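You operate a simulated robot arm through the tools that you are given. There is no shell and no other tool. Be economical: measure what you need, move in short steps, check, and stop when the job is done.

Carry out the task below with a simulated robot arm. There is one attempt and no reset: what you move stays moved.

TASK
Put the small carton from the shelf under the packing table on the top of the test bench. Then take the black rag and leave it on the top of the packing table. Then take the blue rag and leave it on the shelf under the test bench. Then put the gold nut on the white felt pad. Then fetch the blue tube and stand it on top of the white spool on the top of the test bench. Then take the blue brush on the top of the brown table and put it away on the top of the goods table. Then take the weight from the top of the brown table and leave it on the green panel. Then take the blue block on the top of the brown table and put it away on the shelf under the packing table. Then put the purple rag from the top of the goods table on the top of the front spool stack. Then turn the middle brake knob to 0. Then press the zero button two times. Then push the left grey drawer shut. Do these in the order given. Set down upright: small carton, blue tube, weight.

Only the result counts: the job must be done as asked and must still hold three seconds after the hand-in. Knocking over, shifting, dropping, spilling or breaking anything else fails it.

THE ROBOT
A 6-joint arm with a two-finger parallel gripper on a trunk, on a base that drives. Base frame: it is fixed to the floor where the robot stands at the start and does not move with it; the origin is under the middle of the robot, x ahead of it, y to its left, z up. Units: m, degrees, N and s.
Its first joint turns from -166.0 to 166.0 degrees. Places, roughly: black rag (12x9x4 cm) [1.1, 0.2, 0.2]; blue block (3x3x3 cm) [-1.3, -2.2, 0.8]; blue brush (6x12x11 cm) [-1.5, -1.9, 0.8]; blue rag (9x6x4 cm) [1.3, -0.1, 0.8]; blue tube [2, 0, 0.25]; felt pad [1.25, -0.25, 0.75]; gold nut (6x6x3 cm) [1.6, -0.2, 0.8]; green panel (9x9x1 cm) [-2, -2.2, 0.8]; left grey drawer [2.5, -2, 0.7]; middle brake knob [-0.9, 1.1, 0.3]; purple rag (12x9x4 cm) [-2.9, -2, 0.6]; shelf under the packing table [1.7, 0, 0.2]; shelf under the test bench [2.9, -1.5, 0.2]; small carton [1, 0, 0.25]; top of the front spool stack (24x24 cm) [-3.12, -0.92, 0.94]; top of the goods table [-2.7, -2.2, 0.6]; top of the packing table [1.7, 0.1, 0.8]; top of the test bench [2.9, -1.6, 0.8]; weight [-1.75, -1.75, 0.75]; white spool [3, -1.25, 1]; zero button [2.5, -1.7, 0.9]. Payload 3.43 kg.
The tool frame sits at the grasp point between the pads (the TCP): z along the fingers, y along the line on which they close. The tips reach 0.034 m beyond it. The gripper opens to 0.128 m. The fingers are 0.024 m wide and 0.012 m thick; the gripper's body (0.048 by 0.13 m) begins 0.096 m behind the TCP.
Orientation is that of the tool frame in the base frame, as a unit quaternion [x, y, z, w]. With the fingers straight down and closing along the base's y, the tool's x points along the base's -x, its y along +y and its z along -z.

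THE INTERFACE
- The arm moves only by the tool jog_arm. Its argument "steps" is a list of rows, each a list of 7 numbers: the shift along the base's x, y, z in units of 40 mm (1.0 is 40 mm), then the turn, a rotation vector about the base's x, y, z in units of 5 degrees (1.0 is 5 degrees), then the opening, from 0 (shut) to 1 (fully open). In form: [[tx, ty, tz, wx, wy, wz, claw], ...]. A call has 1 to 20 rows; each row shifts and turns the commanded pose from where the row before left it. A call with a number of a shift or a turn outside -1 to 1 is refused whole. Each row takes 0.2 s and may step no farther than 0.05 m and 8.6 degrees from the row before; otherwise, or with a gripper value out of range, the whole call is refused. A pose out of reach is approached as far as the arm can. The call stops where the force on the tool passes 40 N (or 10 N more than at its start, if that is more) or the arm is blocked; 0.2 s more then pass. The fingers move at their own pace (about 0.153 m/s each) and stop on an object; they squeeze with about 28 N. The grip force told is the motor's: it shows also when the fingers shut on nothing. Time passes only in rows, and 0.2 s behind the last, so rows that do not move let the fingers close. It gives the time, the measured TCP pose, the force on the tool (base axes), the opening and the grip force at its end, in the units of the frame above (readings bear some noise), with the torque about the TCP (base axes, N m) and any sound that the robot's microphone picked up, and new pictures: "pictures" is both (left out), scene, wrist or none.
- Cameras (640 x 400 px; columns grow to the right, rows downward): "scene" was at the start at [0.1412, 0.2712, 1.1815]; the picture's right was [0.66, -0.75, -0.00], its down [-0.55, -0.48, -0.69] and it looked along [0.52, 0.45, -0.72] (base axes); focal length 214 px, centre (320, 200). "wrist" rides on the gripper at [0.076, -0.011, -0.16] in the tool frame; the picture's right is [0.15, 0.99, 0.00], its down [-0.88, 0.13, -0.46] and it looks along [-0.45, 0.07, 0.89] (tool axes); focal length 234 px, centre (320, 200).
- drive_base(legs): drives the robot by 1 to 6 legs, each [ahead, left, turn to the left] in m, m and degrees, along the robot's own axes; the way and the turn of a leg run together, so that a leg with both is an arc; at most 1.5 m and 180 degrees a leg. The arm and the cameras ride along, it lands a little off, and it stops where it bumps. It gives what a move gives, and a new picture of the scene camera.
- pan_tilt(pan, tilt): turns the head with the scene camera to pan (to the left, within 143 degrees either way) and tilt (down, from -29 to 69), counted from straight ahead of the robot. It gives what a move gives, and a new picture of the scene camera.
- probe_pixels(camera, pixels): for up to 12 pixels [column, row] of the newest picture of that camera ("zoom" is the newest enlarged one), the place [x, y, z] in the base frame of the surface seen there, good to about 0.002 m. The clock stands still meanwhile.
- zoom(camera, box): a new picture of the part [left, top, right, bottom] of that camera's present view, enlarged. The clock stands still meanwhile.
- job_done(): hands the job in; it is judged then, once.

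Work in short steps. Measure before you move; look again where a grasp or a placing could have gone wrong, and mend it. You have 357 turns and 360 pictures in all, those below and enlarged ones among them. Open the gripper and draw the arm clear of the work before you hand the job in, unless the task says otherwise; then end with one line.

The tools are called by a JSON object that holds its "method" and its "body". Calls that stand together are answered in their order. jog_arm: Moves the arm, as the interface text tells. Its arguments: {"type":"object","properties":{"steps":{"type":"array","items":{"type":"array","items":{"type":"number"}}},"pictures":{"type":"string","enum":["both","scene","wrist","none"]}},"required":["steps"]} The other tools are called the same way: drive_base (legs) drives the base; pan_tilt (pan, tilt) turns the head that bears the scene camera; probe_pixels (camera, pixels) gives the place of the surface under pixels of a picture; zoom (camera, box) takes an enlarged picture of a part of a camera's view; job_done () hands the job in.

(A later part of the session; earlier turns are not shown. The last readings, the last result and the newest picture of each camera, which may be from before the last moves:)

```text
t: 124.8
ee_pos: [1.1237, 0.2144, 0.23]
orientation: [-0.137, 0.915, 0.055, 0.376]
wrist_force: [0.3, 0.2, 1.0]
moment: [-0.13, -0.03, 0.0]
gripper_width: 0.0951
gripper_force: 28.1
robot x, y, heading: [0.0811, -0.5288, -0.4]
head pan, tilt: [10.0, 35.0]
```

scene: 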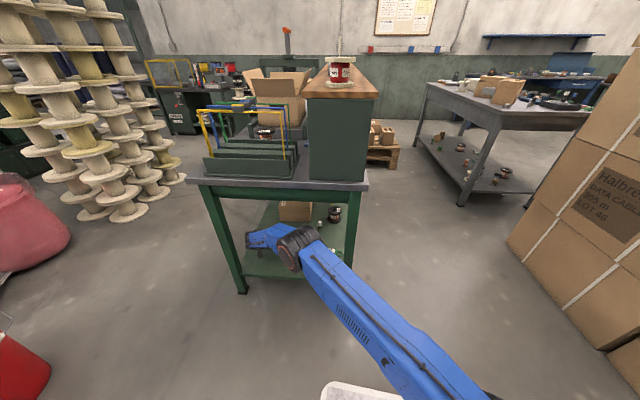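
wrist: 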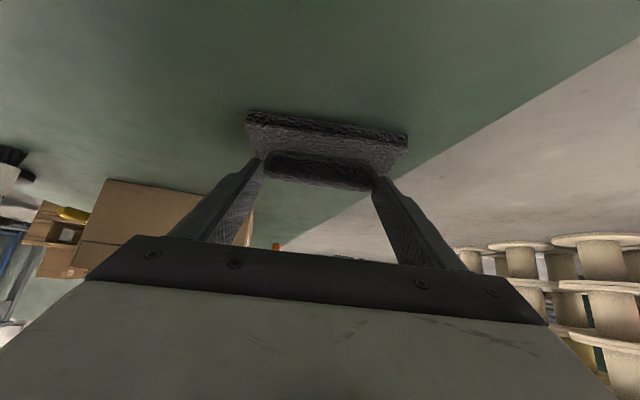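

Gripped on the ridge at 95 mm with 28 N. I lift slowly.

{"method": "jog_arm", "body": {"steps": [[0, 0, 0.2, 0, 0, 0, 0.4], [0, 0, 0.3, 0, 0, 0, 0.4], [0, 0, 0.5, 0, 0, 0, 0.4], [0, 0, 0.6, 0, 0, 0, 0.4]], "pictures": "wrist"}}

```text
t: 125.8
ee_pos: [1.1235, 0.2144, 0.2903]
orientation: [-0.137, 0.916, 0.054, 0.374]
wrist_force: [-0.9, 0.8, -1.2]
moment: [-0.01, -0.06, -0.04]
gripper_width: 0.0947
gripper_force: 28.0
robot x, y, heading: [0.0827, -0.5269, -0.4]
head pan, tilt: [10.0, 35.0]
```

wrist: 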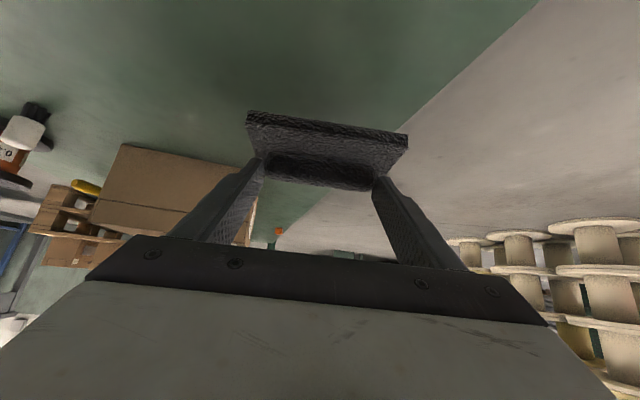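

The rag rises with the gripper. I raise a little more and draw it out.

{"method": "jog_arm", "body": {"steps": [[0, 0, 0.8, 0, 0, 0, 0.4], [-0.9, -0.25, 0.2, 0, 0, 0, 0.4], [-0.9, -0.25, 0, 0, 0, 0, 0.4], [-0.9, -0.25, 0, 0, 0, 0, 0.4], [-0.9, -0.25, 0, 0, 0, 0, 0.4], [-0.9, -0.25, 0, 0, 0, 0, 0.4], [-0.9, -0.25, 0, 0, 0, 0, 0.4], [-0.9, -0.25, 0, 0, 0, 0, 0.4], [-0.9, -0.25, 0, 0, 0, 0, 0.4], [-0.9, -0.25, 0, 0, 0, 0, 0.4], [-0.9, -0.25, 0, 0, 0, 0, 0.4], [-0.9, -0.25, 0, 0, 0, 0, 0.4]]}}

```text
t: 128.4
ee_pos: [0.7266, 0.1027, 0.3304]
orientation: [-0.137, 0.915, 0.055, 0.376]
wrist_force: [-0.3, 0.0, -0.5]
moment: [0.05, 0.01, -0.01]
gripper_width: 0.0951
gripper_force: 27.6
robot x, y, heading: [0.0846, -0.5263, -0.2]
head pan, tilt: [10.0, 35.0]
```

scene: 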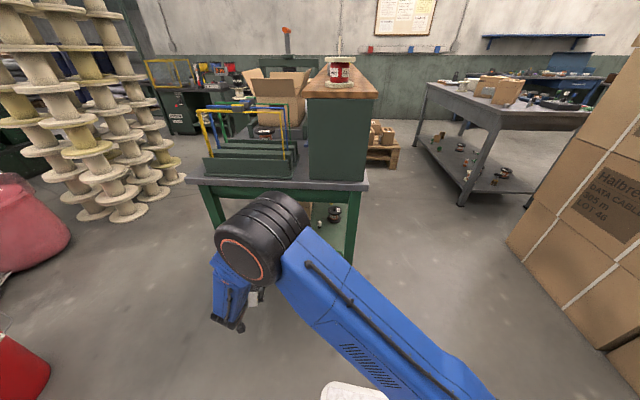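
wrist: 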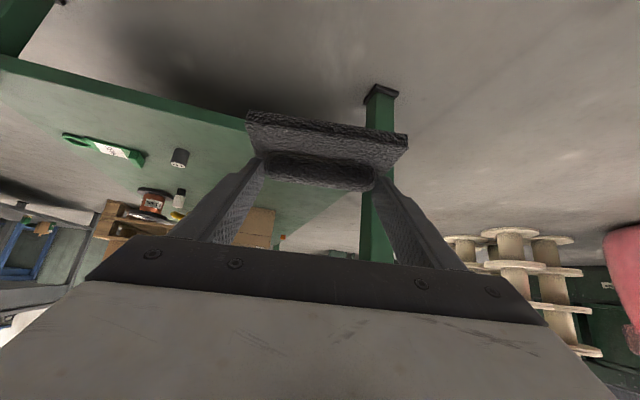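

Rag is out. I raise the arm, back off and go round to the corridor on the table's right side.

{"method": "drive_base", "body": {"legs": [[-0.4, 0, 0]]}}

{"method": "jog_arm", "body": {"steps": [[0, -0.8, 0.9, 0, 0, 0, 0.4], [0, -0.8, 0.9, 0, 0, 0, 0.4], [0, -0.8, 0.9, 0, 0, 0, 0.4], [0, -0.8, 0.9, 0, 0, 0, 0.4], [0, -0.8, 0.9, 0, 0, 0, 0.4], [0, -0.8, 0.9, 0, 0, 0, 0.4], [0, -0.8, 0.9, 0, 0, 0, 0.4], [0, -0.8, 0.9, 0, 0, 0, 0.4], [0, -0.8, 0.9, 0, 0, 0, 0.4], [0, -0.8, 0.9, 0, 0, 0, 0.4], [0, -0.8, 0.9, 0, 0, 0, 0.4], [0, -0.8, 0.9, 0, 0, 0, 0.4], [0, -0.8, 0.9, 0, 0, 0, 0.4], [0, -0.8, 0.9, 0, 0, 0, 0.4], [0, -0.8, 0.9, 0, 0, 0, 0.4], [0, -0.8, 0.9, 0, 0, 0, 0.4], [0, -0.8, 0.9, 0, 0, 0, 0.4], [0, 0, 0.9, 0, 0, 0, 0.4], [0, 0, 0.9, 0, 0, 0, 0.4]], "pictures": "scene"}}

```text
t: 130.8
ee_pos: [0.3364, 0.1058, 0.331]
orientation: [-0.136, 0.915, 0.055, 0.375]
wrist_force: [-0.4, -1.0, -0.6]
moment: [0.0, -0.01, 0.02]
gripper_width: 0.0951
gripper_force: 27.5
robot x, y, heading: [-0.3067, -0.5266, -0.4]
head pan, tilt: [10.0, 35.0]
```

scene: 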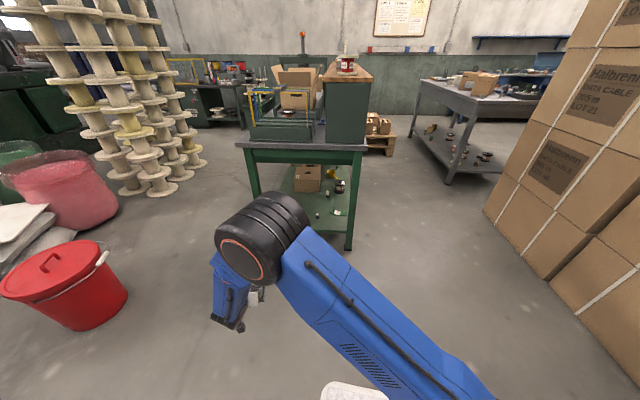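

```text
t: 134.8
ee_pos: [0.3358, -0.4391, 1.0142]
orientation: [-0.137, 0.915, 0.055, 0.376]
wrist_force: [0.8, -0.5, -1.1]
moment: [-0.02, -0.02, 0.01]
gripper_width: 0.0948
gripper_force: 28.0
robot x, y, heading: [-0.3064, -0.5288, -0.2]
head pan, tilt: [10.0, 35.0]
```

scene: 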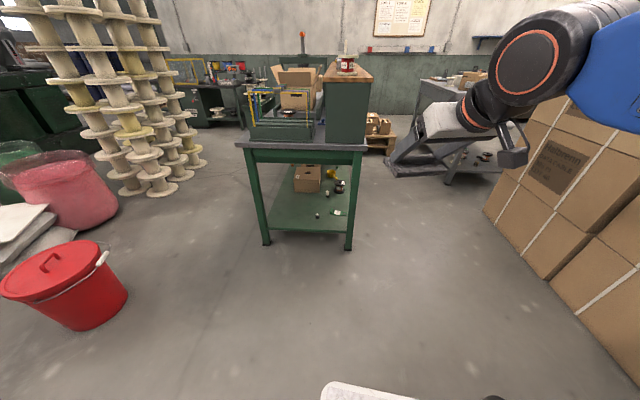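

Rag still held (width 0.095). I strafe right and drive into the corridor, then look left at the tabletop.

{"method": "drive_base", "body": {"legs": [[0, -0.45, 0], [1.1, 0, 0]]}}

{"method": "pan_tilt", "body": {"pan": 45, "tilt": 30}}

```text
t: 142.8
ee_pos: [1.4356, -0.892, 1.0144]
orientation: [-0.137, 0.915, 0.055, 0.376]
wrist_force: [-0.4, 0.6, -0.9]
moment: [0.0, 0.0, -0.01]
gripper_width: 0.0954
gripper_force: 28.3
robot x, y, heading: [0.791, -0.9734, -0.4]
head pan, tilt: [10.0, 35.0]
```

scene: 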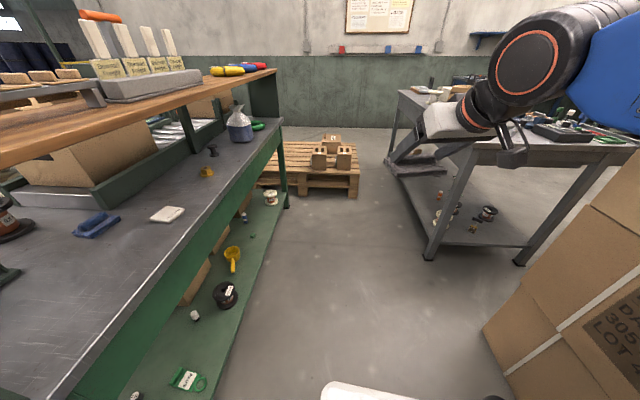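

```text
t: 143.8
ee_pos: [1.435, -0.8905, 1.0147]
orientation: [-0.137, 0.915, 0.054, 0.375]
wrist_force: [0.7, -0.7, -0.2]
moment: [0.01, 0.03, -0.01]
gripper_width: 0.095
gripper_force: 28.0
robot x, y, heading: [0.7906, -0.9785, -0.3]
head pan, tilt: [45.0, 30.0]
```

scene: 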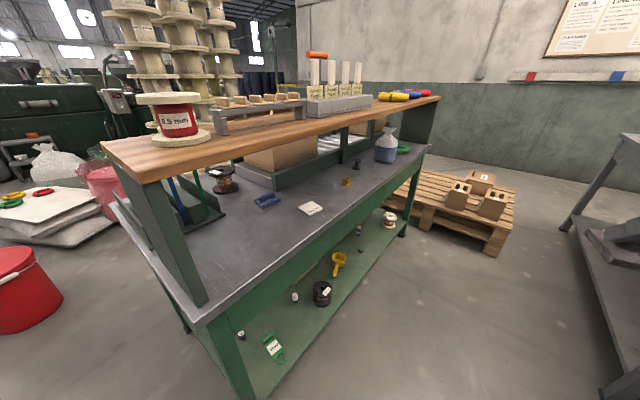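

The tabletop near (240,255) is free. I probe it and the wooden riser edge.

{"method": "probe_pixels", "body": {"camera": "scene", "pixels": [[240, 255], [215, 290], [230, 230], [280, 240], [150, 178], [280, 140], [435, 100], [205, 308], [265, 200], [310, 208], [347, 181], [340, 260]]}}

{"method": "zoom", "body": {"camera": "scene", "box": [180, 120, 420, 270]}}

```text
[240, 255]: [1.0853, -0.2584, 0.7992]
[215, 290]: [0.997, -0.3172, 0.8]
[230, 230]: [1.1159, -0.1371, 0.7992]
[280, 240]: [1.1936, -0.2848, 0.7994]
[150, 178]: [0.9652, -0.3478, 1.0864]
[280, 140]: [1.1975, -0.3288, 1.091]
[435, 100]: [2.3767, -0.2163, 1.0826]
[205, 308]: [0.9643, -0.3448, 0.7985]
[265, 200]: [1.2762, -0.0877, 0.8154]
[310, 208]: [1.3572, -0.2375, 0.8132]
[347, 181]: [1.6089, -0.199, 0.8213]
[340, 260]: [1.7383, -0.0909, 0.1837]
```

```text
2.67 times, centred on (300, 195) of scene
```

zoom: 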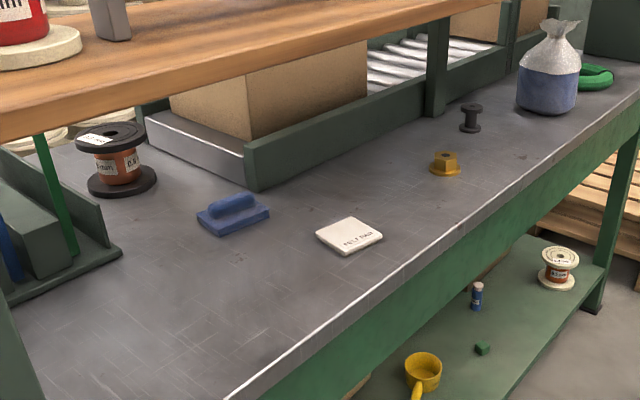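

Free spot around (1.09,−0.215) on the tabletop (z 0.80) under the riser board (z≈1.05–1.09, edge at y≈−0.34). I position the base beside it, then swing the arm to the left.

{"method": "drive_base", "body": {"legs": [[0.42, -0.1, 0]]}}

{"method": "jog_arm", "body": {"steps": [[-0.5, 0.7, 0, 0, 0, 1, 0.4], [-0.5, 0.7, 0, 0, 0, 1, 0.4], [-0.6, 0.6, 0, 0, 0, 1, 0.4], [-0.6, 0.6, 0, 0, 0, 1, 0.4], [-0.7, 0.5, 0, 0, 0, 1, 0.4], [-0.7, 0.5, 0, 0, 0, 1, 0.4], [-0.7, 0.4, 0, 0, 0, 1, 0.4], [-0.7, 0.4, 0, 0, 0, 1, 0.4], [-0.8, 0.3, 0, 0, 0, 1, 0.4], [-0.8, 0.3, 0, 0, 0, 1, 0.4], [-0.8, 0.2, 0, 0, 0, 1, 0.4], [-0.8, 0.2, 0, 0, 0, 1, 0.4]]}}

```text
t: 146.4
ee_pos: [1.8538, -0.992, 1.0151]
orientation: [-0.139, 0.915, 0.055, 0.375]
wrist_force: [-0.3, -0.3, -2.3]
moment: [0.01, 0.0, -0.03]
gripper_width: 0.0949
gripper_force: 28.4
robot x, y, heading: [1.2095, -1.0795, -0.6]
head pan, tilt: [45.0, 30.0]
```

scene: 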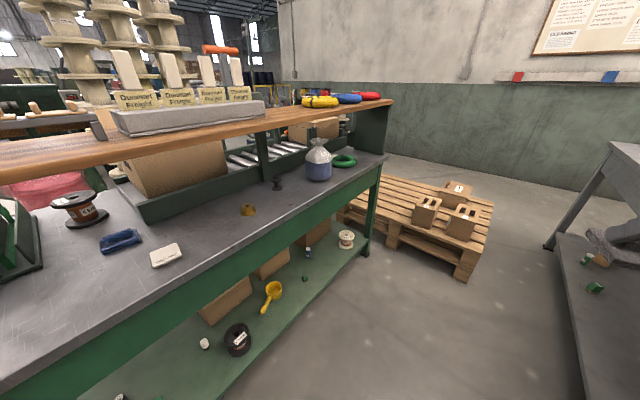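

```text
t: 149.0
ee_pos: [1.5221, -0.7659, 1.0146]
orientation: [-0.579, 0.724, 0.231, 0.296]
wrist_force: [0.6, 0.0, -0.5]
moment: [-0.07, 0.0, 0.0]
gripper_width: 0.0951
gripper_force: 27.8
robot x, y, heading: [1.2062, -1.0813, 0.1]
head pan, tilt: [45.0, 30.0]
```

scene: 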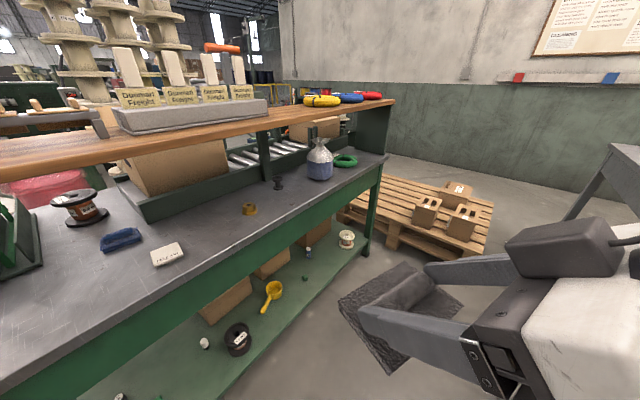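
wrist: 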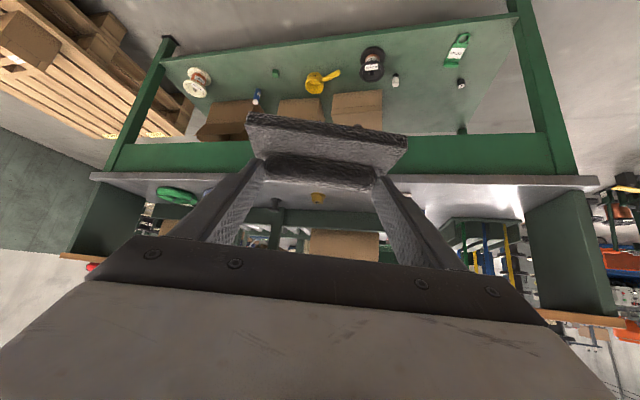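

The rag swings round nicely. I continue to the point in front of the spot at (1.09, −0.50).

{"method": "jog_arm", "body": {"steps": [[-0.9, 0.3, 0, 0, 0, 0.6, 0.4], [-0.9, 0.4, -0.3, 0, 0, 0.6, 0.4], [-0.9, 0.5, -0.3, 0, 0, 0.6, 0.4], [-0.9, 0.6, -0.3, 0, 0, 0.6, 0.4], [-0.9, 0.6, -0.3, 0, 0, 0.6, 0.4], [-0.9, 0.6, -0.3, 0, 0, 0.6, 0.4], [-0.9, 0.6, -0.3, 0, 0, 0, 0.4], [-0.9, 0.6, -0.3, 0, 0, 0, 0.4], [-0.9, 0.6, -0.4, 0, 0, 0, 0.4], [-0.9, 0.5, -0.5, 0, 0, 0, 0.4], [-0.9, 0.4, -0.3, 0, 0, 0, 0.4], [-0.8, 0.4, -0.2, 0, 0, 0, 0.4]]}}

```text
t: 150.8
ee_pos: [1.3539, -0.6616, 0.9885]
orientation: [-0.619, 0.659, 0.312, 0.292]
wrist_force: [-0.4, -0.2, -0.6]
moment: [-0.03, -0.01, 0.0]
gripper_width: 0.0952
gripper_force: 28.4
robot x, y, heading: [1.2108, -1.076, -0.3]
head pan, tilt: [45.0, 30.0]
stopped in row 8: the arm was blocked; the commanded pose is now the measured one
```

scene: 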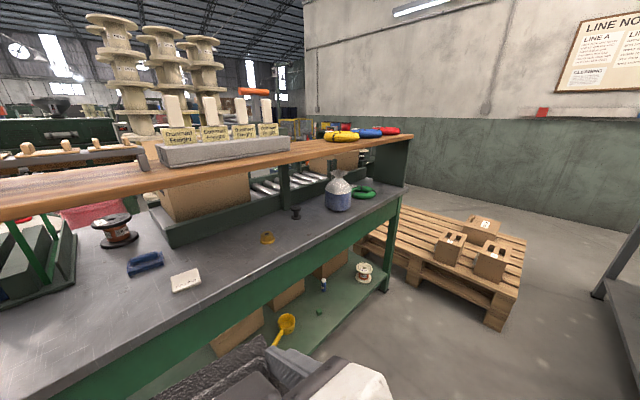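
wrist: 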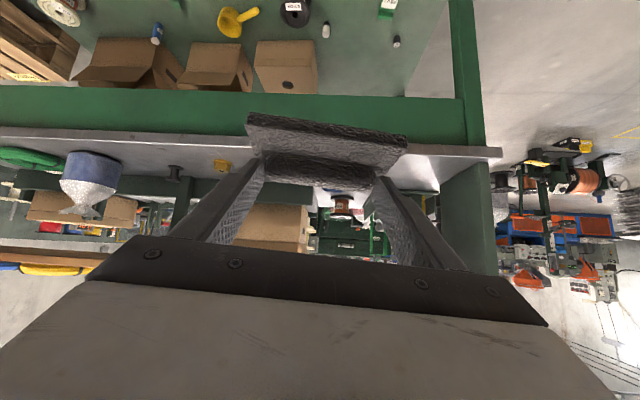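

The arm met the robot's own camera mast on its left side. I draw the arm back to the front, then will turn the base to face the table instead.

{"method": "jog_arm", "body": {"steps": [[0.9, -0.6, 0, 0, 0, 0, 0.4], [0.9, -0.6, 0, 0, 0, -0.6, 0.4], [0.9, -0.5, 0, 0, 0, -0.6, 0.4], [0.9, -0.4, 0, 0, 0, -0.6, 0.4], [0.9, -0.3, 0, 0, 0, -1, 0.4], [0.8, -0.5, 0, 0, 0, -1, 0.4], [0.7, -0.6, 0, 0, 0, -1, 0.4], [0.6, -0.7, 0, 0, 0, -1, 0.4], [0.5, -0.7, 0, 0, 0, -1, 0.4], [0.4, -0.7, 0, 0, 0, -1, 0.4], [0.4, -0.7, 0, 0, 0, -1, 0.4], [0.4, -0.7, 0, 0, 0, -1, 0.4], [0.4, -0.7, 0, 0, 0, -1, 0.4], [0.3, -0.7, 0, 0, 0, -1, 0.4], [0, -0.7, 0, 0, 0, -1, 0.4]]}}

```text
t: 154.0
ee_pos: [1.7068, -1.0283, 0.9909]
orientation: [-0.175, 0.887, 0.107, 0.414]
wrist_force: [0.2, 0.1, 0.0]
moment: [-0.01, 0.03, -0.01]
gripper_width: 0.0951
gripper_force: 28.6
robot x, y, heading: [1.2072, -1.0845, -0.6]
head pan, tilt: [45.0, 30.0]
```

scene: 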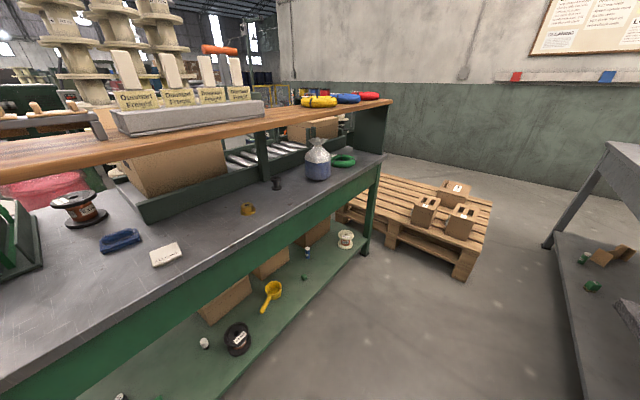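
wrist: 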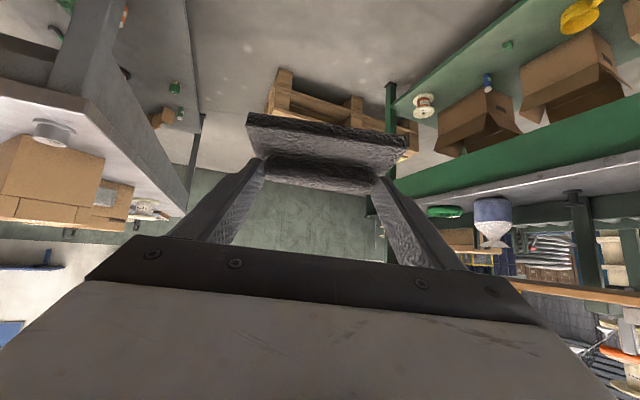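

The arm is back in front (tool pitch slightly off, which I correct). Then I turn the base 90° left to face the table.

{"method": "jog_arm", "body": {"steps": [[0, 0, 0, -0.95, 0.78, 0, 0.4], [0, 0, 0, 0, 0, -1, 0.4], [0, 0, 0, 0, 0, -1, 0.4], [0, 0, 0, 0, 0, -1, 0.4], [0, 0, 0, 0, 0, -1, 0.4]], "pictures": "none"}}

{"method": "drive_base", "body": {"legs": [[-0.06, 0.08, 0], [0, 0, 90.6]]}}

{"method": "pan_tilt", "body": {"pan": 0, "tilt": 35}}

```text
t: 155.4
ee_pos: [1.65, -1.0475, 0.9879]
orientation: [0.012, 0.922, 0.0, 0.387]
wrist_force: [-1.8, -1.0, 1.9]
moment: [0.07, 0.09, -0.01]
gripper_width: 0.0949
gripper_force: 28.2
robot x, y, heading: [1.1593, -1.0522, -4.0]
head pan, tilt: [45.0, 30.0]
stopped in row 5: the arm was blocked; the commanded pose is now the measured one
```

```text
t: 156.1
ee_pos: [1.6389, -1.0613, 0.9847]
orientation: [0.03, 0.922, 0.001, 0.386]
wrist_force: [-0.3, 0.3, 0.0]
moment: [0.0, 0.01, 0.01]
gripper_width: 0.0953
gripper_force: 27.9
robot x, y, heading: [1.1416, -1.0415, -4.8]
head pan, tilt: [45.0, 30.0]
stopped in leg 1: the robot was blocked; the commanded pose is now the measured one
```

scene: 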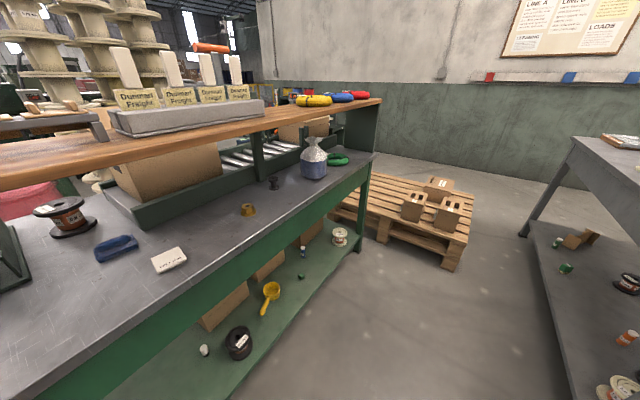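

```text
t: 157.2
ee_pos: [1.6384, -1.0613, 0.9863]
orientation: [0.03, 0.922, 0.001, 0.387]
wrist_force: [0.1, 0.1, -0.4]
moment: [-0.05, 0.03, 0.01]
gripper_width: 0.0948
gripper_force: 27.9
robot x, y, heading: [1.1432, -1.0445, -4.8]
head pan, tilt: [0.0, 35.0]
```

scene: 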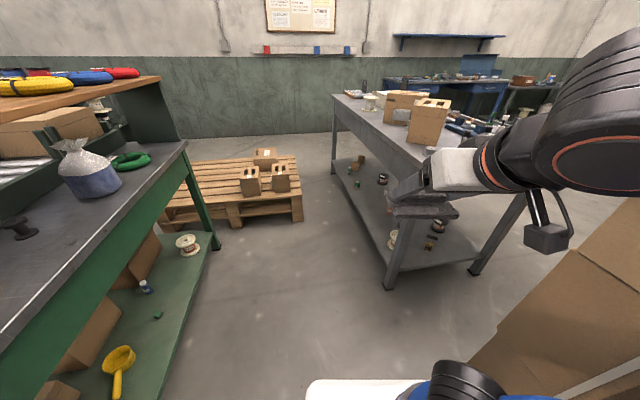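

The base was nudged: likely the folded elbow touched the box stack on the right. I look there.

{"method": "pan_tilt", "body": {"pan": -75, "tilt": 25}}

```text
t: 158.7
ee_pos: [1.64, -1.0629, 0.9854]
orientation: [0.031, 0.922, 0.0, 0.386]
wrist_force: [0.5, 0.3, -1.6]
moment: [0.01, 0.02, 0.01]
gripper_width: 0.0952
gripper_force: 27.6
robot x, y, heading: [1.1421, -1.0439, -4.9]
head pan, tilt: [-75.0, 25.0]
```

scene: 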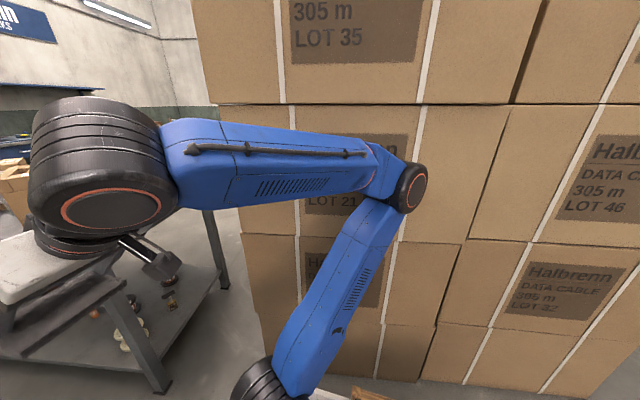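

The elbow does touch the boxes. I probe their faces to see whether anything shifted, and the elbow's place.

{"method": "probe_pixels", "body": {"camera": "scene", "pixels": [[300, 90], [450, 90], [470, 150], [450, 220], [460, 300], [300, 250], [410, 190], [412, 170], [240, 110], [250, 250], [520, 120], [560, 90]]}}

```text
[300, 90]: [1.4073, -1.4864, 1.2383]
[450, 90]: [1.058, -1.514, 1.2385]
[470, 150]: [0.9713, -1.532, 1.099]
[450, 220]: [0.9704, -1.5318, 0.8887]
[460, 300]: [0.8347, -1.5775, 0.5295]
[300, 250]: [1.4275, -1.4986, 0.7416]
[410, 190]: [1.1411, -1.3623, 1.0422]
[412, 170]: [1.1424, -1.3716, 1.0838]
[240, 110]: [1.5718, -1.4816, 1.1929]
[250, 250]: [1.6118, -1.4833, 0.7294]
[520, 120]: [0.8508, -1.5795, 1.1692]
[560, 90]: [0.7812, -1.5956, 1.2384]
```

Stack appears unmoved (faces consistent within a centimetre). I extend the tool forward to pull the elbow in, then strafe left.

{"method": "jog_arm", "body": {"steps": [[0.8, 0.2, 0, 0, 0, 0, 0.4], [0.8, 0.2, 0, 0, 0, 0, 0.4], [0.8, 0.2, 0, 0, 0, 0, 0.4], [0.8, 0.2, 0, 0, 0, 0, 0.4]], "pictures": "scene"}}

```text
t: 159.7
ee_pos: [1.7666, -1.0361, 0.9882]
orientation: [0.03, 0.922, 0.004, 0.386]
wrist_force: [-0.2, 0.1, 0.6]
moment: [-0.02, 0.0, 0.06]
gripper_width: 0.0949
gripper_force: 27.5
robot x, y, heading: [1.1431, -1.0418, -5.0]
head pan, tilt: [-75.0, 25.0]
```

scene: 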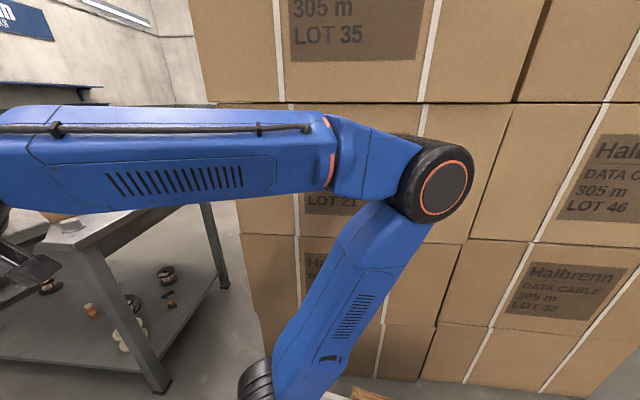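

Elbow now clear. I strafe left 9 cm and turn 50° left.

{"method": "drive_base", "body": {"legs": [[0.0, 0.09, 0], [0, 0, 50]]}}

```text
t: 163.0
ee_pos: [1.5498, -0.4716, 0.9883]
orientation: [-0.361, 0.85, 0.166, 0.347]
wrist_force: [-0.2, 0.4, -0.4]
moment: [0.01, -0.01, 0.02]
gripper_width: 0.0952
gripper_force: 28.0
robot x, y, heading: [1.1506, -0.9531, 44.8]
head pan, tilt: [-75.0, 25.0]
```

scene: 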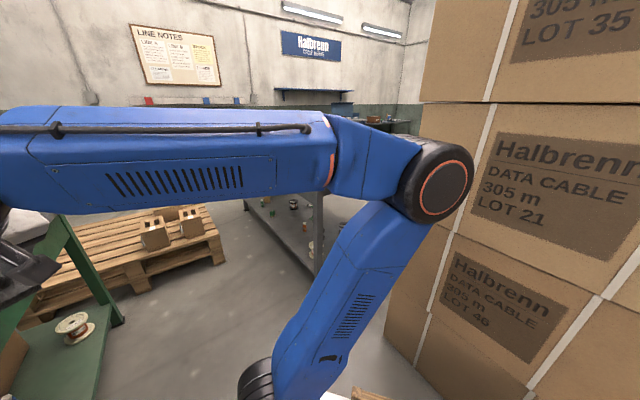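

I retract the tool toward the robot and then turn the remaining 45°.

{"method": "jog_arm", "body": {"steps": [[-0.58, -0.72, 0, 0, 0, 0, 0.4], [-0.58, -0.72, 0, 0, 0, 0, 0.4], [-0.58, -0.72, 0, 0, 0, 0, 0.4], [-0.58, -0.72, 0, 0, 0, 0, 0.4]], "pictures": "none"}}

{"method": "drive_base", "body": {"legs": [[0, 0, 45]]}}

{"method": "pan_tilt", "body": {"pan": 0, "tilt": 35}}

```text
t: 164.0
ee_pos: [1.4585, -0.5855, 0.9847]
orientation: [-0.36, 0.85, 0.166, 0.348]
wrist_force: [-1.2, 0.0, 0.5]
moment: [0.02, -0.07, -0.04]
gripper_width: 0.0949
gripper_force: 27.7
robot x, y, heading: [1.1505, -0.9522, 44.5]
head pan, tilt: [-75.0, 25.0]
```

```text
t: 166.5
ee_pos: [1.1067, -0.4758, 0.9851]
orientation: [0.659, -0.646, -0.287, -0.257]
wrist_force: [-0.5, 0.8, -0.7]
moment: [0.0, 0.03, -0.04]
gripper_width: 0.0952
gripper_force: 28.3
robot x, y, heading: [1.1506, -0.9541, 90.0]
head pan, tilt: [-75.0, 25.0]
```

scene: 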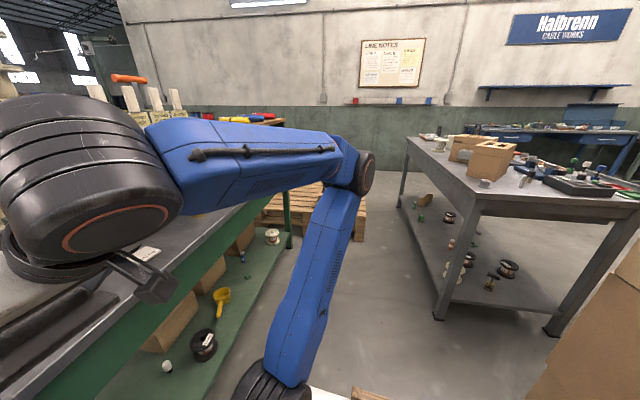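

```text
t: 167.9
ee_pos: [1.1061, -0.4764, 0.9861]
orientation: [0.659, -0.646, -0.287, -0.257]
wrist_force: [-0.7, 0.6, -0.3]
moment: [-0.03, -0.02, -0.01]
gripper_width: 0.0947
gripper_force: 28.1
robot x, y, heading: [1.1464, -0.9509, 89.9]
head pan, tilt: [0.0, 35.0]
```

scene: 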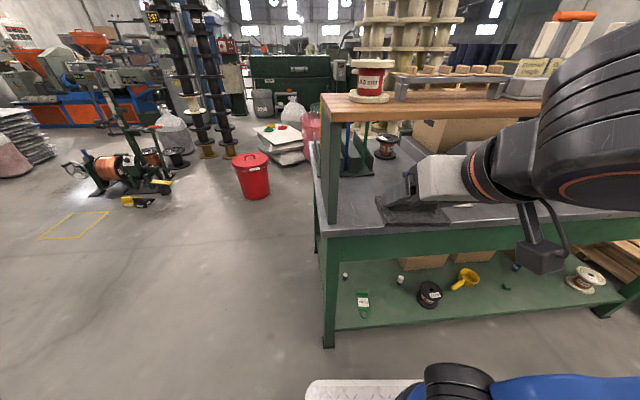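

Now facing the table with the rag just before its edge. I level the roll, lower to 1–2 cm above the tabletop, then move in under the riser board.

{"method": "jog_arm", "body": {"steps": [[-0.2, 0, -0.8, 0, -0.36, 0, 0.4], [-0.2, 0, -0.8, 0, 0, 0, 0.4], [0, 0, -0.8, 0, 0, 0, 0.4], [0, 0, -0.65, 0, 0, 0, 0.4]]}}

```text
t: 168.9
ee_pos: [1.0893, -0.4765, 0.8655]
orientation: [0.664, -0.64, -0.278, -0.267]
wrist_force: [-0.3, 0.2, 0.0]
moment: [0.0, 0.02, -0.01]
gripper_width: 0.0951
gripper_force: 28.5
robot x, y, heading: [1.1502, -0.9524, 89.9]
head pan, tilt: [0.0, 35.0]
```

scene: 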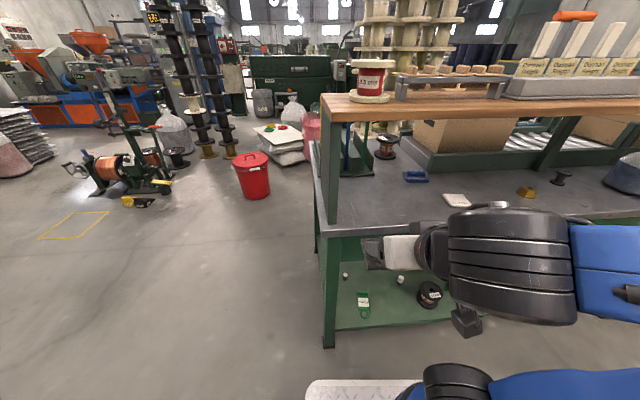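
wrist: 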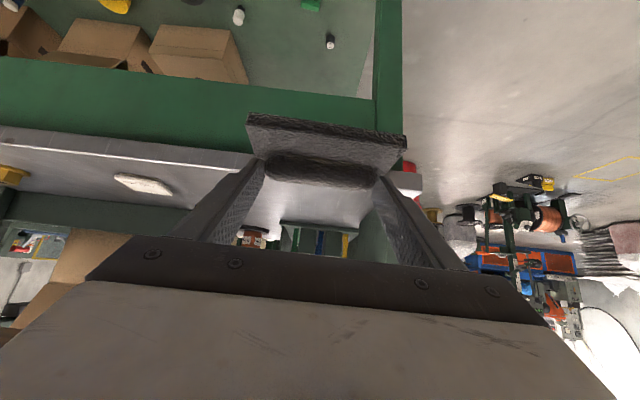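

I shift 2 cm right for the post and advance.

{"method": "jog_arm", "body": {"steps": [[0.5, 0.8, 0, 0, 0, 0, 0.4], [0, 0.9, 0, 0, 0, 0, 0.4], [0, 0.9, 0, 0, 0, 0, 0.4], [0, 0.9, 0, 0, 0, 0, 0.4], [0, 0.9, 0, 0, 0, 0, 0.4], [0, 0.9, 0, 0, 0, 0, 0.4], [0, 0.3, 0, 0, 0, 0, 0.4]]}}

```text
t: 170.5
ee_pos: [1.1104, -0.2521, 0.8637]
orientation: [0.664, -0.641, -0.277, -0.267]
wrist_force: [0.7, -0.3, -0.8]
moment: [-0.02, -0.03, 0.01]
gripper_width: 0.0953
gripper_force: 28.3
robot x, y, heading: [1.1471, -0.9538, 90.0]
head pan, tilt: [0.0, 35.0]
```

scene: 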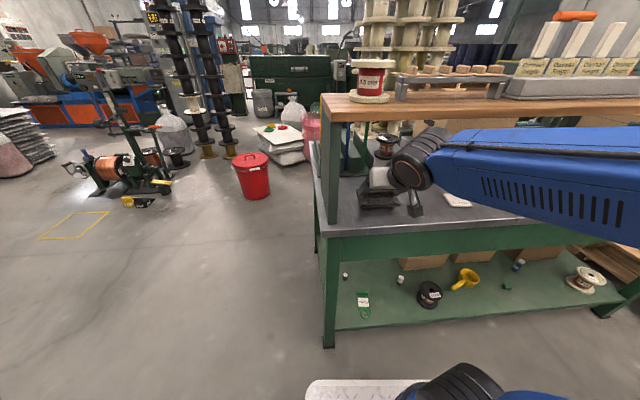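
wrist: 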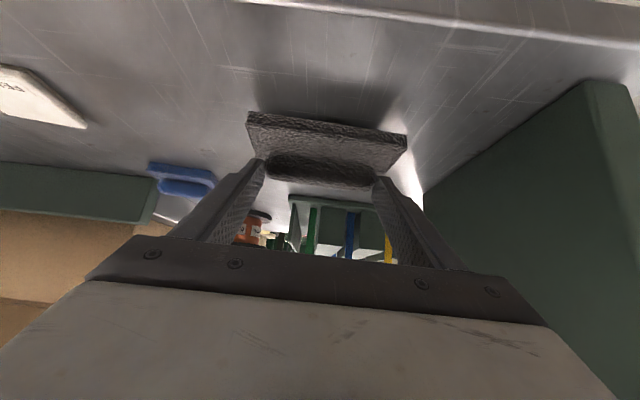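

Over the free spot. I lower gently until contact.

{"method": "jog_arm", "body": {"steps": [[0, 0, -0.2, 0, 0, 0, 0.4], [0, 0, -0.15, 0, 0, 0, 0.4]], "pictures": "none"}}

{"method": "jog_arm", "body": {"steps": [[0, 0, -0.06, 0, 0, 0, 0.4]], "pictures": "none"}}

```text
t: 171.1
ee_pos: [1.1098, -0.2534, 0.8502]
orientation: [0.663, -0.641, -0.278, -0.267]
wrist_force: [1.0, -0.5, 4.7]
moment: [-0.14, 0.0, -0.03]
gripper_width: 0.0953
gripper_force: 27.8
robot x, y, heading: [1.1463, -0.9538, 90.0]
head pan, tilt: [0.0, 35.0]
```

```text
t: 171.5
ee_pos: [1.1101, -0.2518, 0.8488]
orientation: [0.663, -0.64, -0.28, -0.269]
wrist_force: [0.0, -0.1, 25.4]
moment: [-0.06, -0.14, 0.02]
gripper_width: 0.095
gripper_force: 27.1
robot x, y, heading: [1.1484, -0.9554, 89.6]
head pan, tilt: [0.0, 35.0]
```

Contact. I open and retreat: slightly up, then back out.

{"method": "jog_arm", "body": {"steps": [[0, 0, 0.06, 0, 0, 0, 0.85], [0, 0, 0, 0, 0, 0, 0.85], [0, 0, 0.15, 0, 0, 0, 0.85], [0, -0.5, 0.35, 0, 0, 0, 0.85], [0, -0.9, 0.2, 0, 0, 0, 0.85], [0, -0.9, 0, 0, 0, 0, 0.85], [0, -0.9, 0, 0, 0, 0, 0.85], [0, -0.9, 0, 0, 0, 0, 0.85], [0, -0.9, 0, 0, 0, 0, 0.85]]}}

```text
t: 173.5
ee_pos: [1.1107, -0.4533, 0.8782]
orientation: [0.663, -0.642, -0.277, -0.267]
wrist_force: [0.1, -0.5, 0.7]
moment: [0.03, -0.03, 0.0]
gripper_width: 0.109
gripper_force: 0.1
robot x, y, heading: [1.1498, -0.9507, 90.0]
head pan, tilt: [0.0, 35.0]
```

scene: 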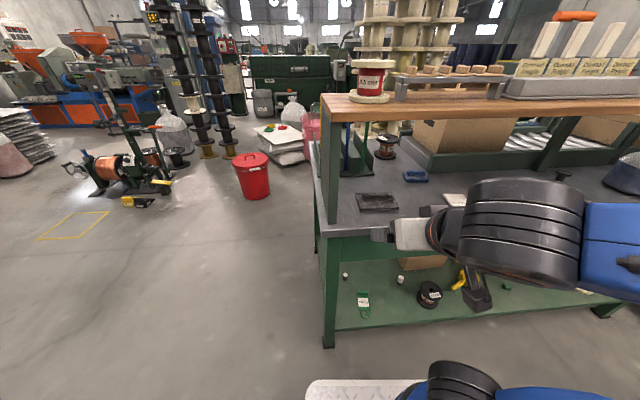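
wrist: 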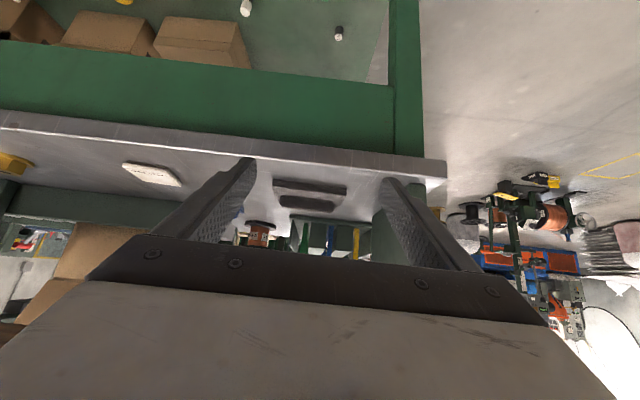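

Black rag lies on the packing table top. Next the blue rag: I zoom on it and probe the riser board's lower edge.

{"method": "zoom", "body": {"camera": "scene", "box": [320, 80, 480, 240]}}

{"method": "probe_pixels", "body": {"camera": "scene", "pixels": [[420, 121], [420, 108], [420, 99], [330, 121], [500, 116], [640, 112], [415, 182], [408, 172], [427, 174], [400, 181], [455, 200], [375, 200]]}}

```text
2.50 times, centred on (400, 160) of scene
```

zoom: 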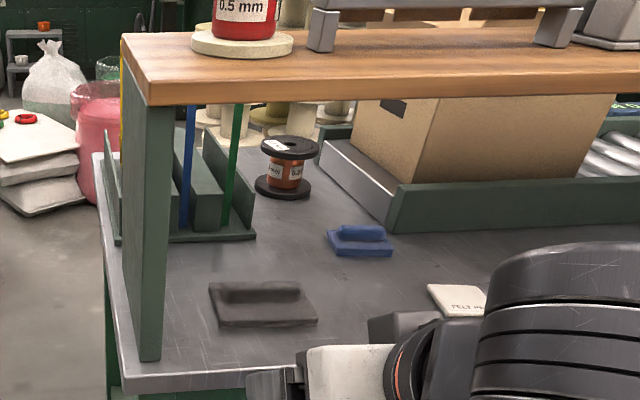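

```text
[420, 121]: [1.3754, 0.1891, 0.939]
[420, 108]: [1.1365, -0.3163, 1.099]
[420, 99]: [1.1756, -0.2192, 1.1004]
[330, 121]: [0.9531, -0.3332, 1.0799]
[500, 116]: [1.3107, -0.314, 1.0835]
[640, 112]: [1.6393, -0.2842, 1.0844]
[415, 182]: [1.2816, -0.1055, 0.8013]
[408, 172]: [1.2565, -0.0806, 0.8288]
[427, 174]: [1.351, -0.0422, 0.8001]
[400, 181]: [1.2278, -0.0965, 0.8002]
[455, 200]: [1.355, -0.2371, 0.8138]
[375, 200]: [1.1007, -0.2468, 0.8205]
```

The board's underside is ~1.075 m; a tool pitch of 30° fits under it. I move in front of the blue rag and set the pitch.

{"method": "jog_arm", "body": {"steps": [[1, 0, 0, 1, 0, 0, 0.85], [1, 0, 0, 1, 0, 0, 0.85], [1, 0, 0, 1, 0, 0, 0.85], [1, 0, 0, 0, 0, 0, 0.85]]}}

{"method": "zoom", "body": {"camera": "wrist", "box": [220, 80, 420, 240]}}

```text
t: 174.5
ee_pos: [1.2001, -0.4536, 0.8797]
orientation: [0.634, -0.611, -0.339, -0.331]
wrist_force: [0.9, 0.7, 0.6]
moment: [0.02, -0.01, 0.0]
gripper_width: 0.1086
gripper_force: 0.0
out of reach, approached as far as the arm can: row 3, 4
robot x, y, heading: [1.1499, -0.9514, 89.8]
head pan, tilt: [0.0, 35.0]
```

scene: 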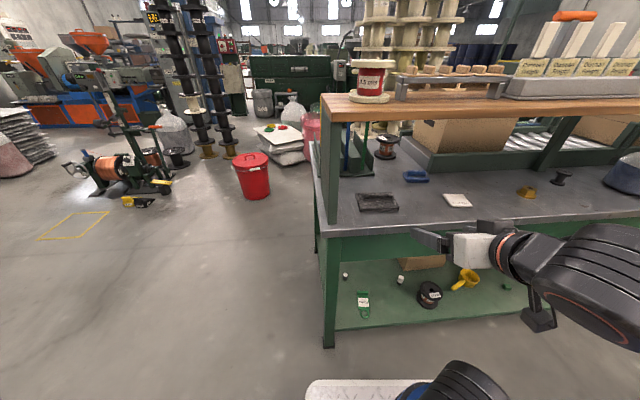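
wrist: 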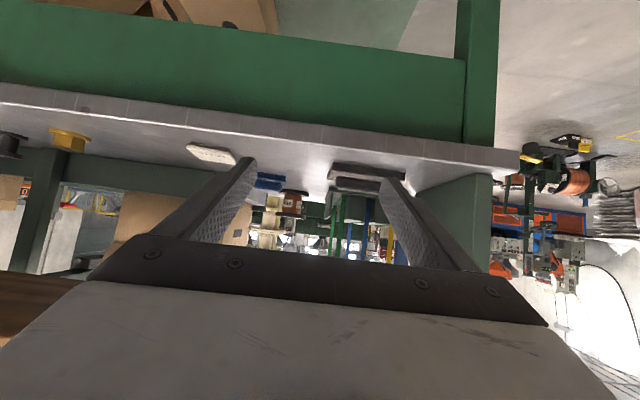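

```text
2.50 times, centred on (320, 160) of wrist
```

zoom: 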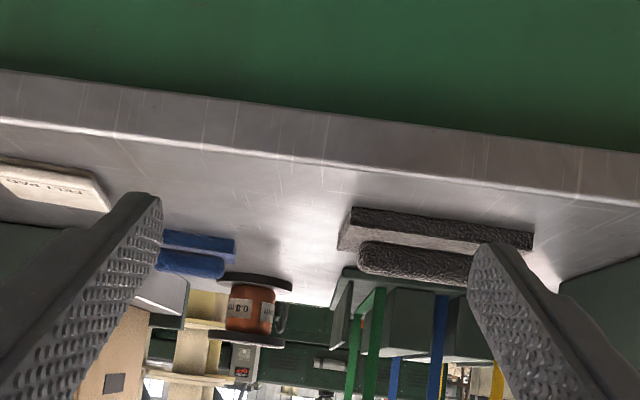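

Too close in for that pitch. I strafe the base 8 cm right and advance the tool over the free strip before flattening the pitch further.

{"method": "drive_base", "body": {"legs": [[-0.03, -0.08, 0]]}}

{"method": "jog_arm", "body": {"steps": [[0, 0.9, 0, 0, 0, 0, 0.75], [0, 0.9, 0, 0, 0, 0, 0.75], [0, 0.9, 0, 0, 0, 0, 0.75], [0, 0, 0, 1, 0, 0, 0.75]]}}

{"method": "zoom", "body": {"camera": "wrist", "box": [220, 80, 420, 240]}}

```text
t: 175.6
ee_pos: [1.2817, -0.4844, 0.8789]
orientation: [0.634, -0.611, -0.338, -0.331]
wrist_force: [0.4, -0.3, -0.4]
moment: [-0.03, -0.02, 0.01]
gripper_width: 0.1087
gripper_force: 0.0
robot x, y, heading: [1.2301, -0.9828, 90.1]
head pan, tilt: [0.0, 35.0]
```

scene: 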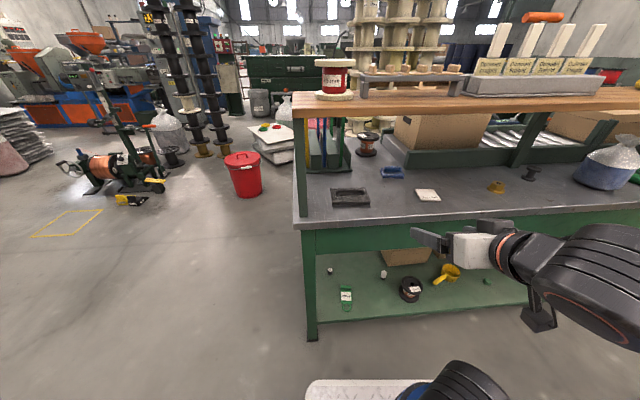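

```text
t: 176.6
ee_pos: [1.2832, -0.3755, 0.8788]
orientation: [0.619, -0.596, -0.365, -0.358]
wrist_force: [-0.5, 0.5, -0.1]
moment: [-0.02, -0.02, -0.03]
gripper_width: 0.0958
gripper_force: 0.1
robot x, y, heading: [1.2292, -0.9849, 89.9]
head pan, tilt: [0.0, 35.0]
```

scene: 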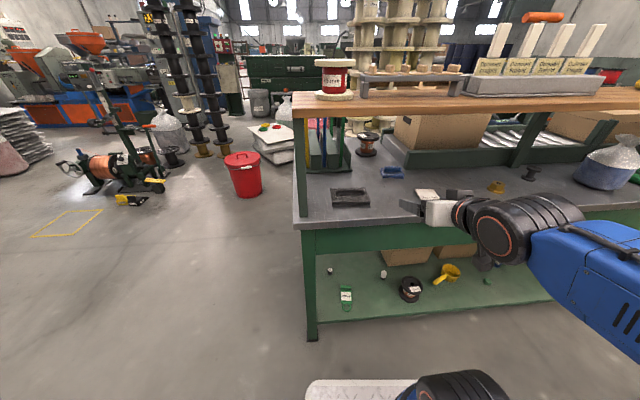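
wrist: 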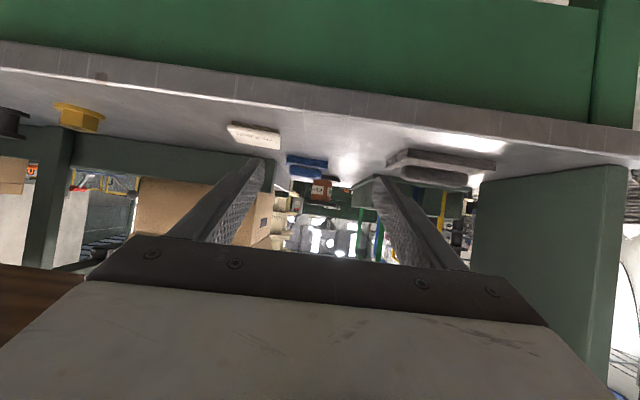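

```text
2.50 times, centred on (320, 160) of wrist
```

zoom: 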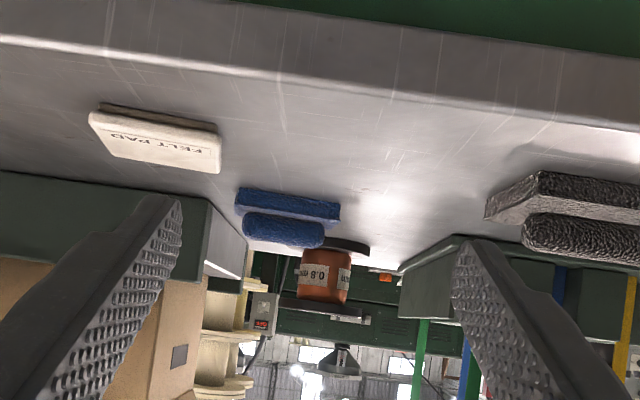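

I probe the blue rag's corners via a scene zoom.

{"method": "zoom", "body": {"camera": "scene", "box": [372, 160, 412, 185]}}

```text
16.00 times, centred on (392, 172) of scene
```

zoom: 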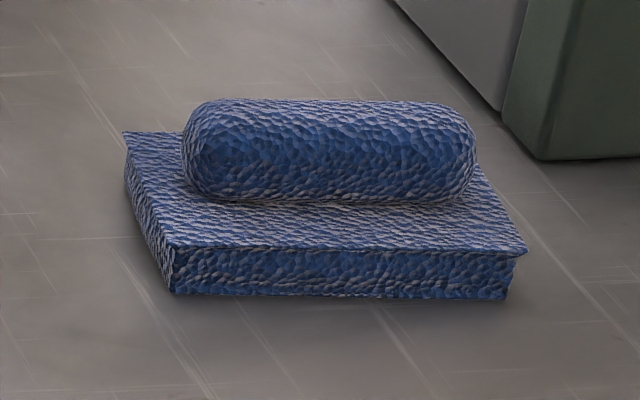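

{"method": "probe_pixels", "body": {"camera": "zoom", "pixels": [[175, 262], [515, 265], [130, 140], [520, 248], [190, 160], [468, 165], [330, 115], [330, 190], [330, 230], [175, 245], [200, 130], [460, 120]]}}

```text
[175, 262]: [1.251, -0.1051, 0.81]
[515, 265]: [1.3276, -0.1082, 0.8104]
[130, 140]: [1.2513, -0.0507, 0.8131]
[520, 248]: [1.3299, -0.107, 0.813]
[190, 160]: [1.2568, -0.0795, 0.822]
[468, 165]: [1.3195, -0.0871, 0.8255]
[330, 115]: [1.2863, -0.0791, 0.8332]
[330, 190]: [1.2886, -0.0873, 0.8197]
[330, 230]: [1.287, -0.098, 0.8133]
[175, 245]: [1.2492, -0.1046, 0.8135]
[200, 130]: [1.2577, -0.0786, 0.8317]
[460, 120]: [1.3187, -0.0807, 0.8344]
```

The ridge is 65 mm long, centred at (1.288, −0.077), top 0.836; sheet top 0.813. I align yaw, narrow the opening to 76 mm and advance low (z 0.853) straddling it.

{"method": "jog_arm", "body": {"steps": [[0.1, 0, -0.5, 0, 0, -0.7, 0.6], [0, 0.9, -0.15, 0, 0, 0, 0.6], [0, 0.9, 0, 0, 0, 0, 0.6], [0, 0.9, 0, 0, 0, 0, 0.6], [0, 0.9, 0, 0, 0, 0, 0.6]]}}

{"method": "zoom", "body": {"camera": "wrist", "box": [220, 100, 420, 225]}}

```text
t: 177.8
ee_pos: [1.287, -0.232, 0.8532]
orientation: [-0.6, 0.615, 0.354, 0.371]
wrist_force: [0.0, -0.3, -0.3]
moment: [-0.02, 0.02, 0.01]
gripper_width: 0.0767
gripper_force: 0.1
robot x, y, heading: [1.229, -0.9842, 89.7]
head pan, tilt: [0.0, 35.0]
```

scene: 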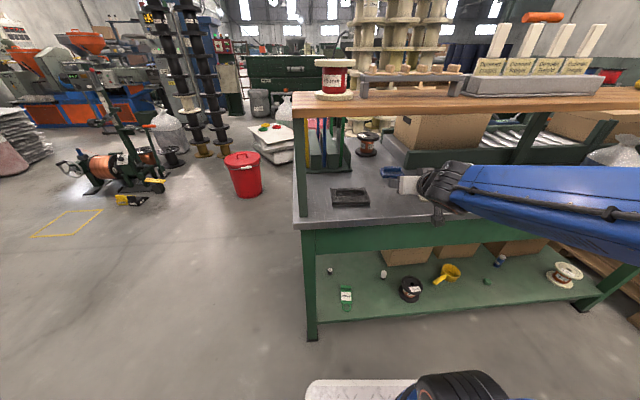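
wrist: 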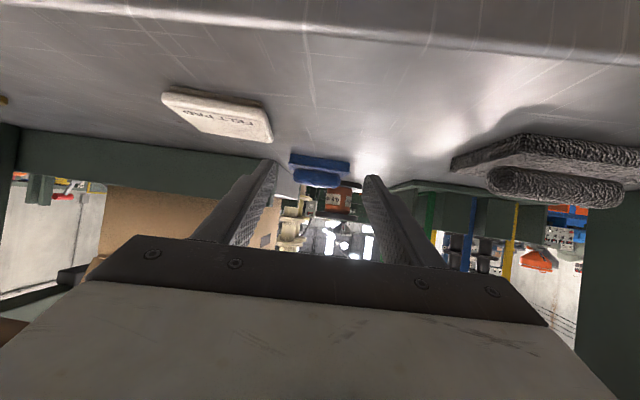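

```text
3.20 times, centred on (320, 162) of wrist
```

zoom: 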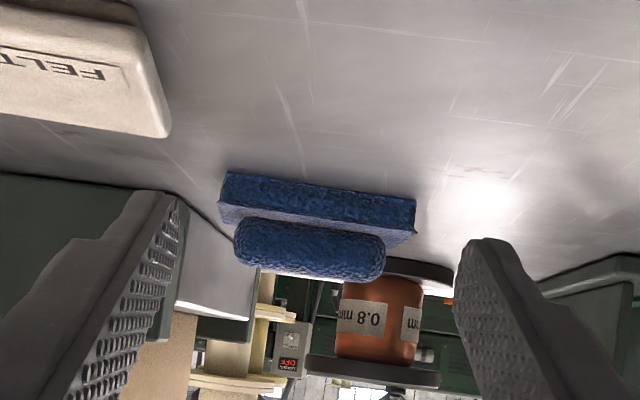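

Centred. I advance further, then check.

{"method": "jog_arm", "body": {"steps": [[0, 0.9, 0, 0, 0, 0, 0.6], [0, 0.9, 0, 0, 0, 0, 0.6], [0, 0.6, 0, 0, 0, 0, 0.6]], "pictures": "wrist"}}

{"method": "zoom", "body": {"camera": "wrist", "box": [220, 100, 420, 225]}}

```text
t: 178.6
ee_pos: [1.2869, -0.1352, 0.854]
orientation: [-0.6, 0.614, 0.355, 0.37]
wrist_force: [-1.1, -0.1, -0.2]
moment: [-0.03, 0.02, 0.01]
gripper_width: 0.0766
gripper_force: 0.1
robot x, y, heading: [1.2298, -0.9862, 89.4]
head pan, tilt: [0.0, 35.0]
```

wrist: 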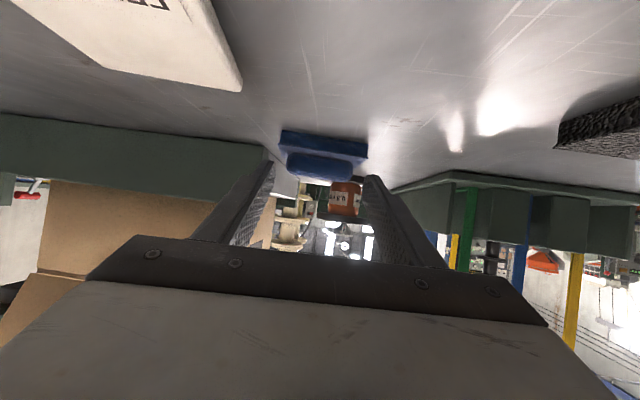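

```text
3.20 times, centred on (320, 162) of wrist
```

zoom: 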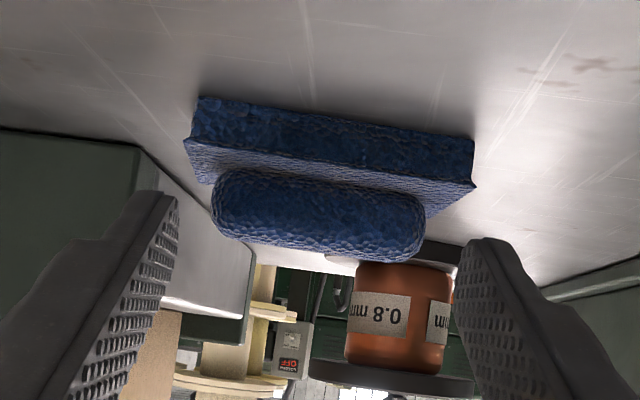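

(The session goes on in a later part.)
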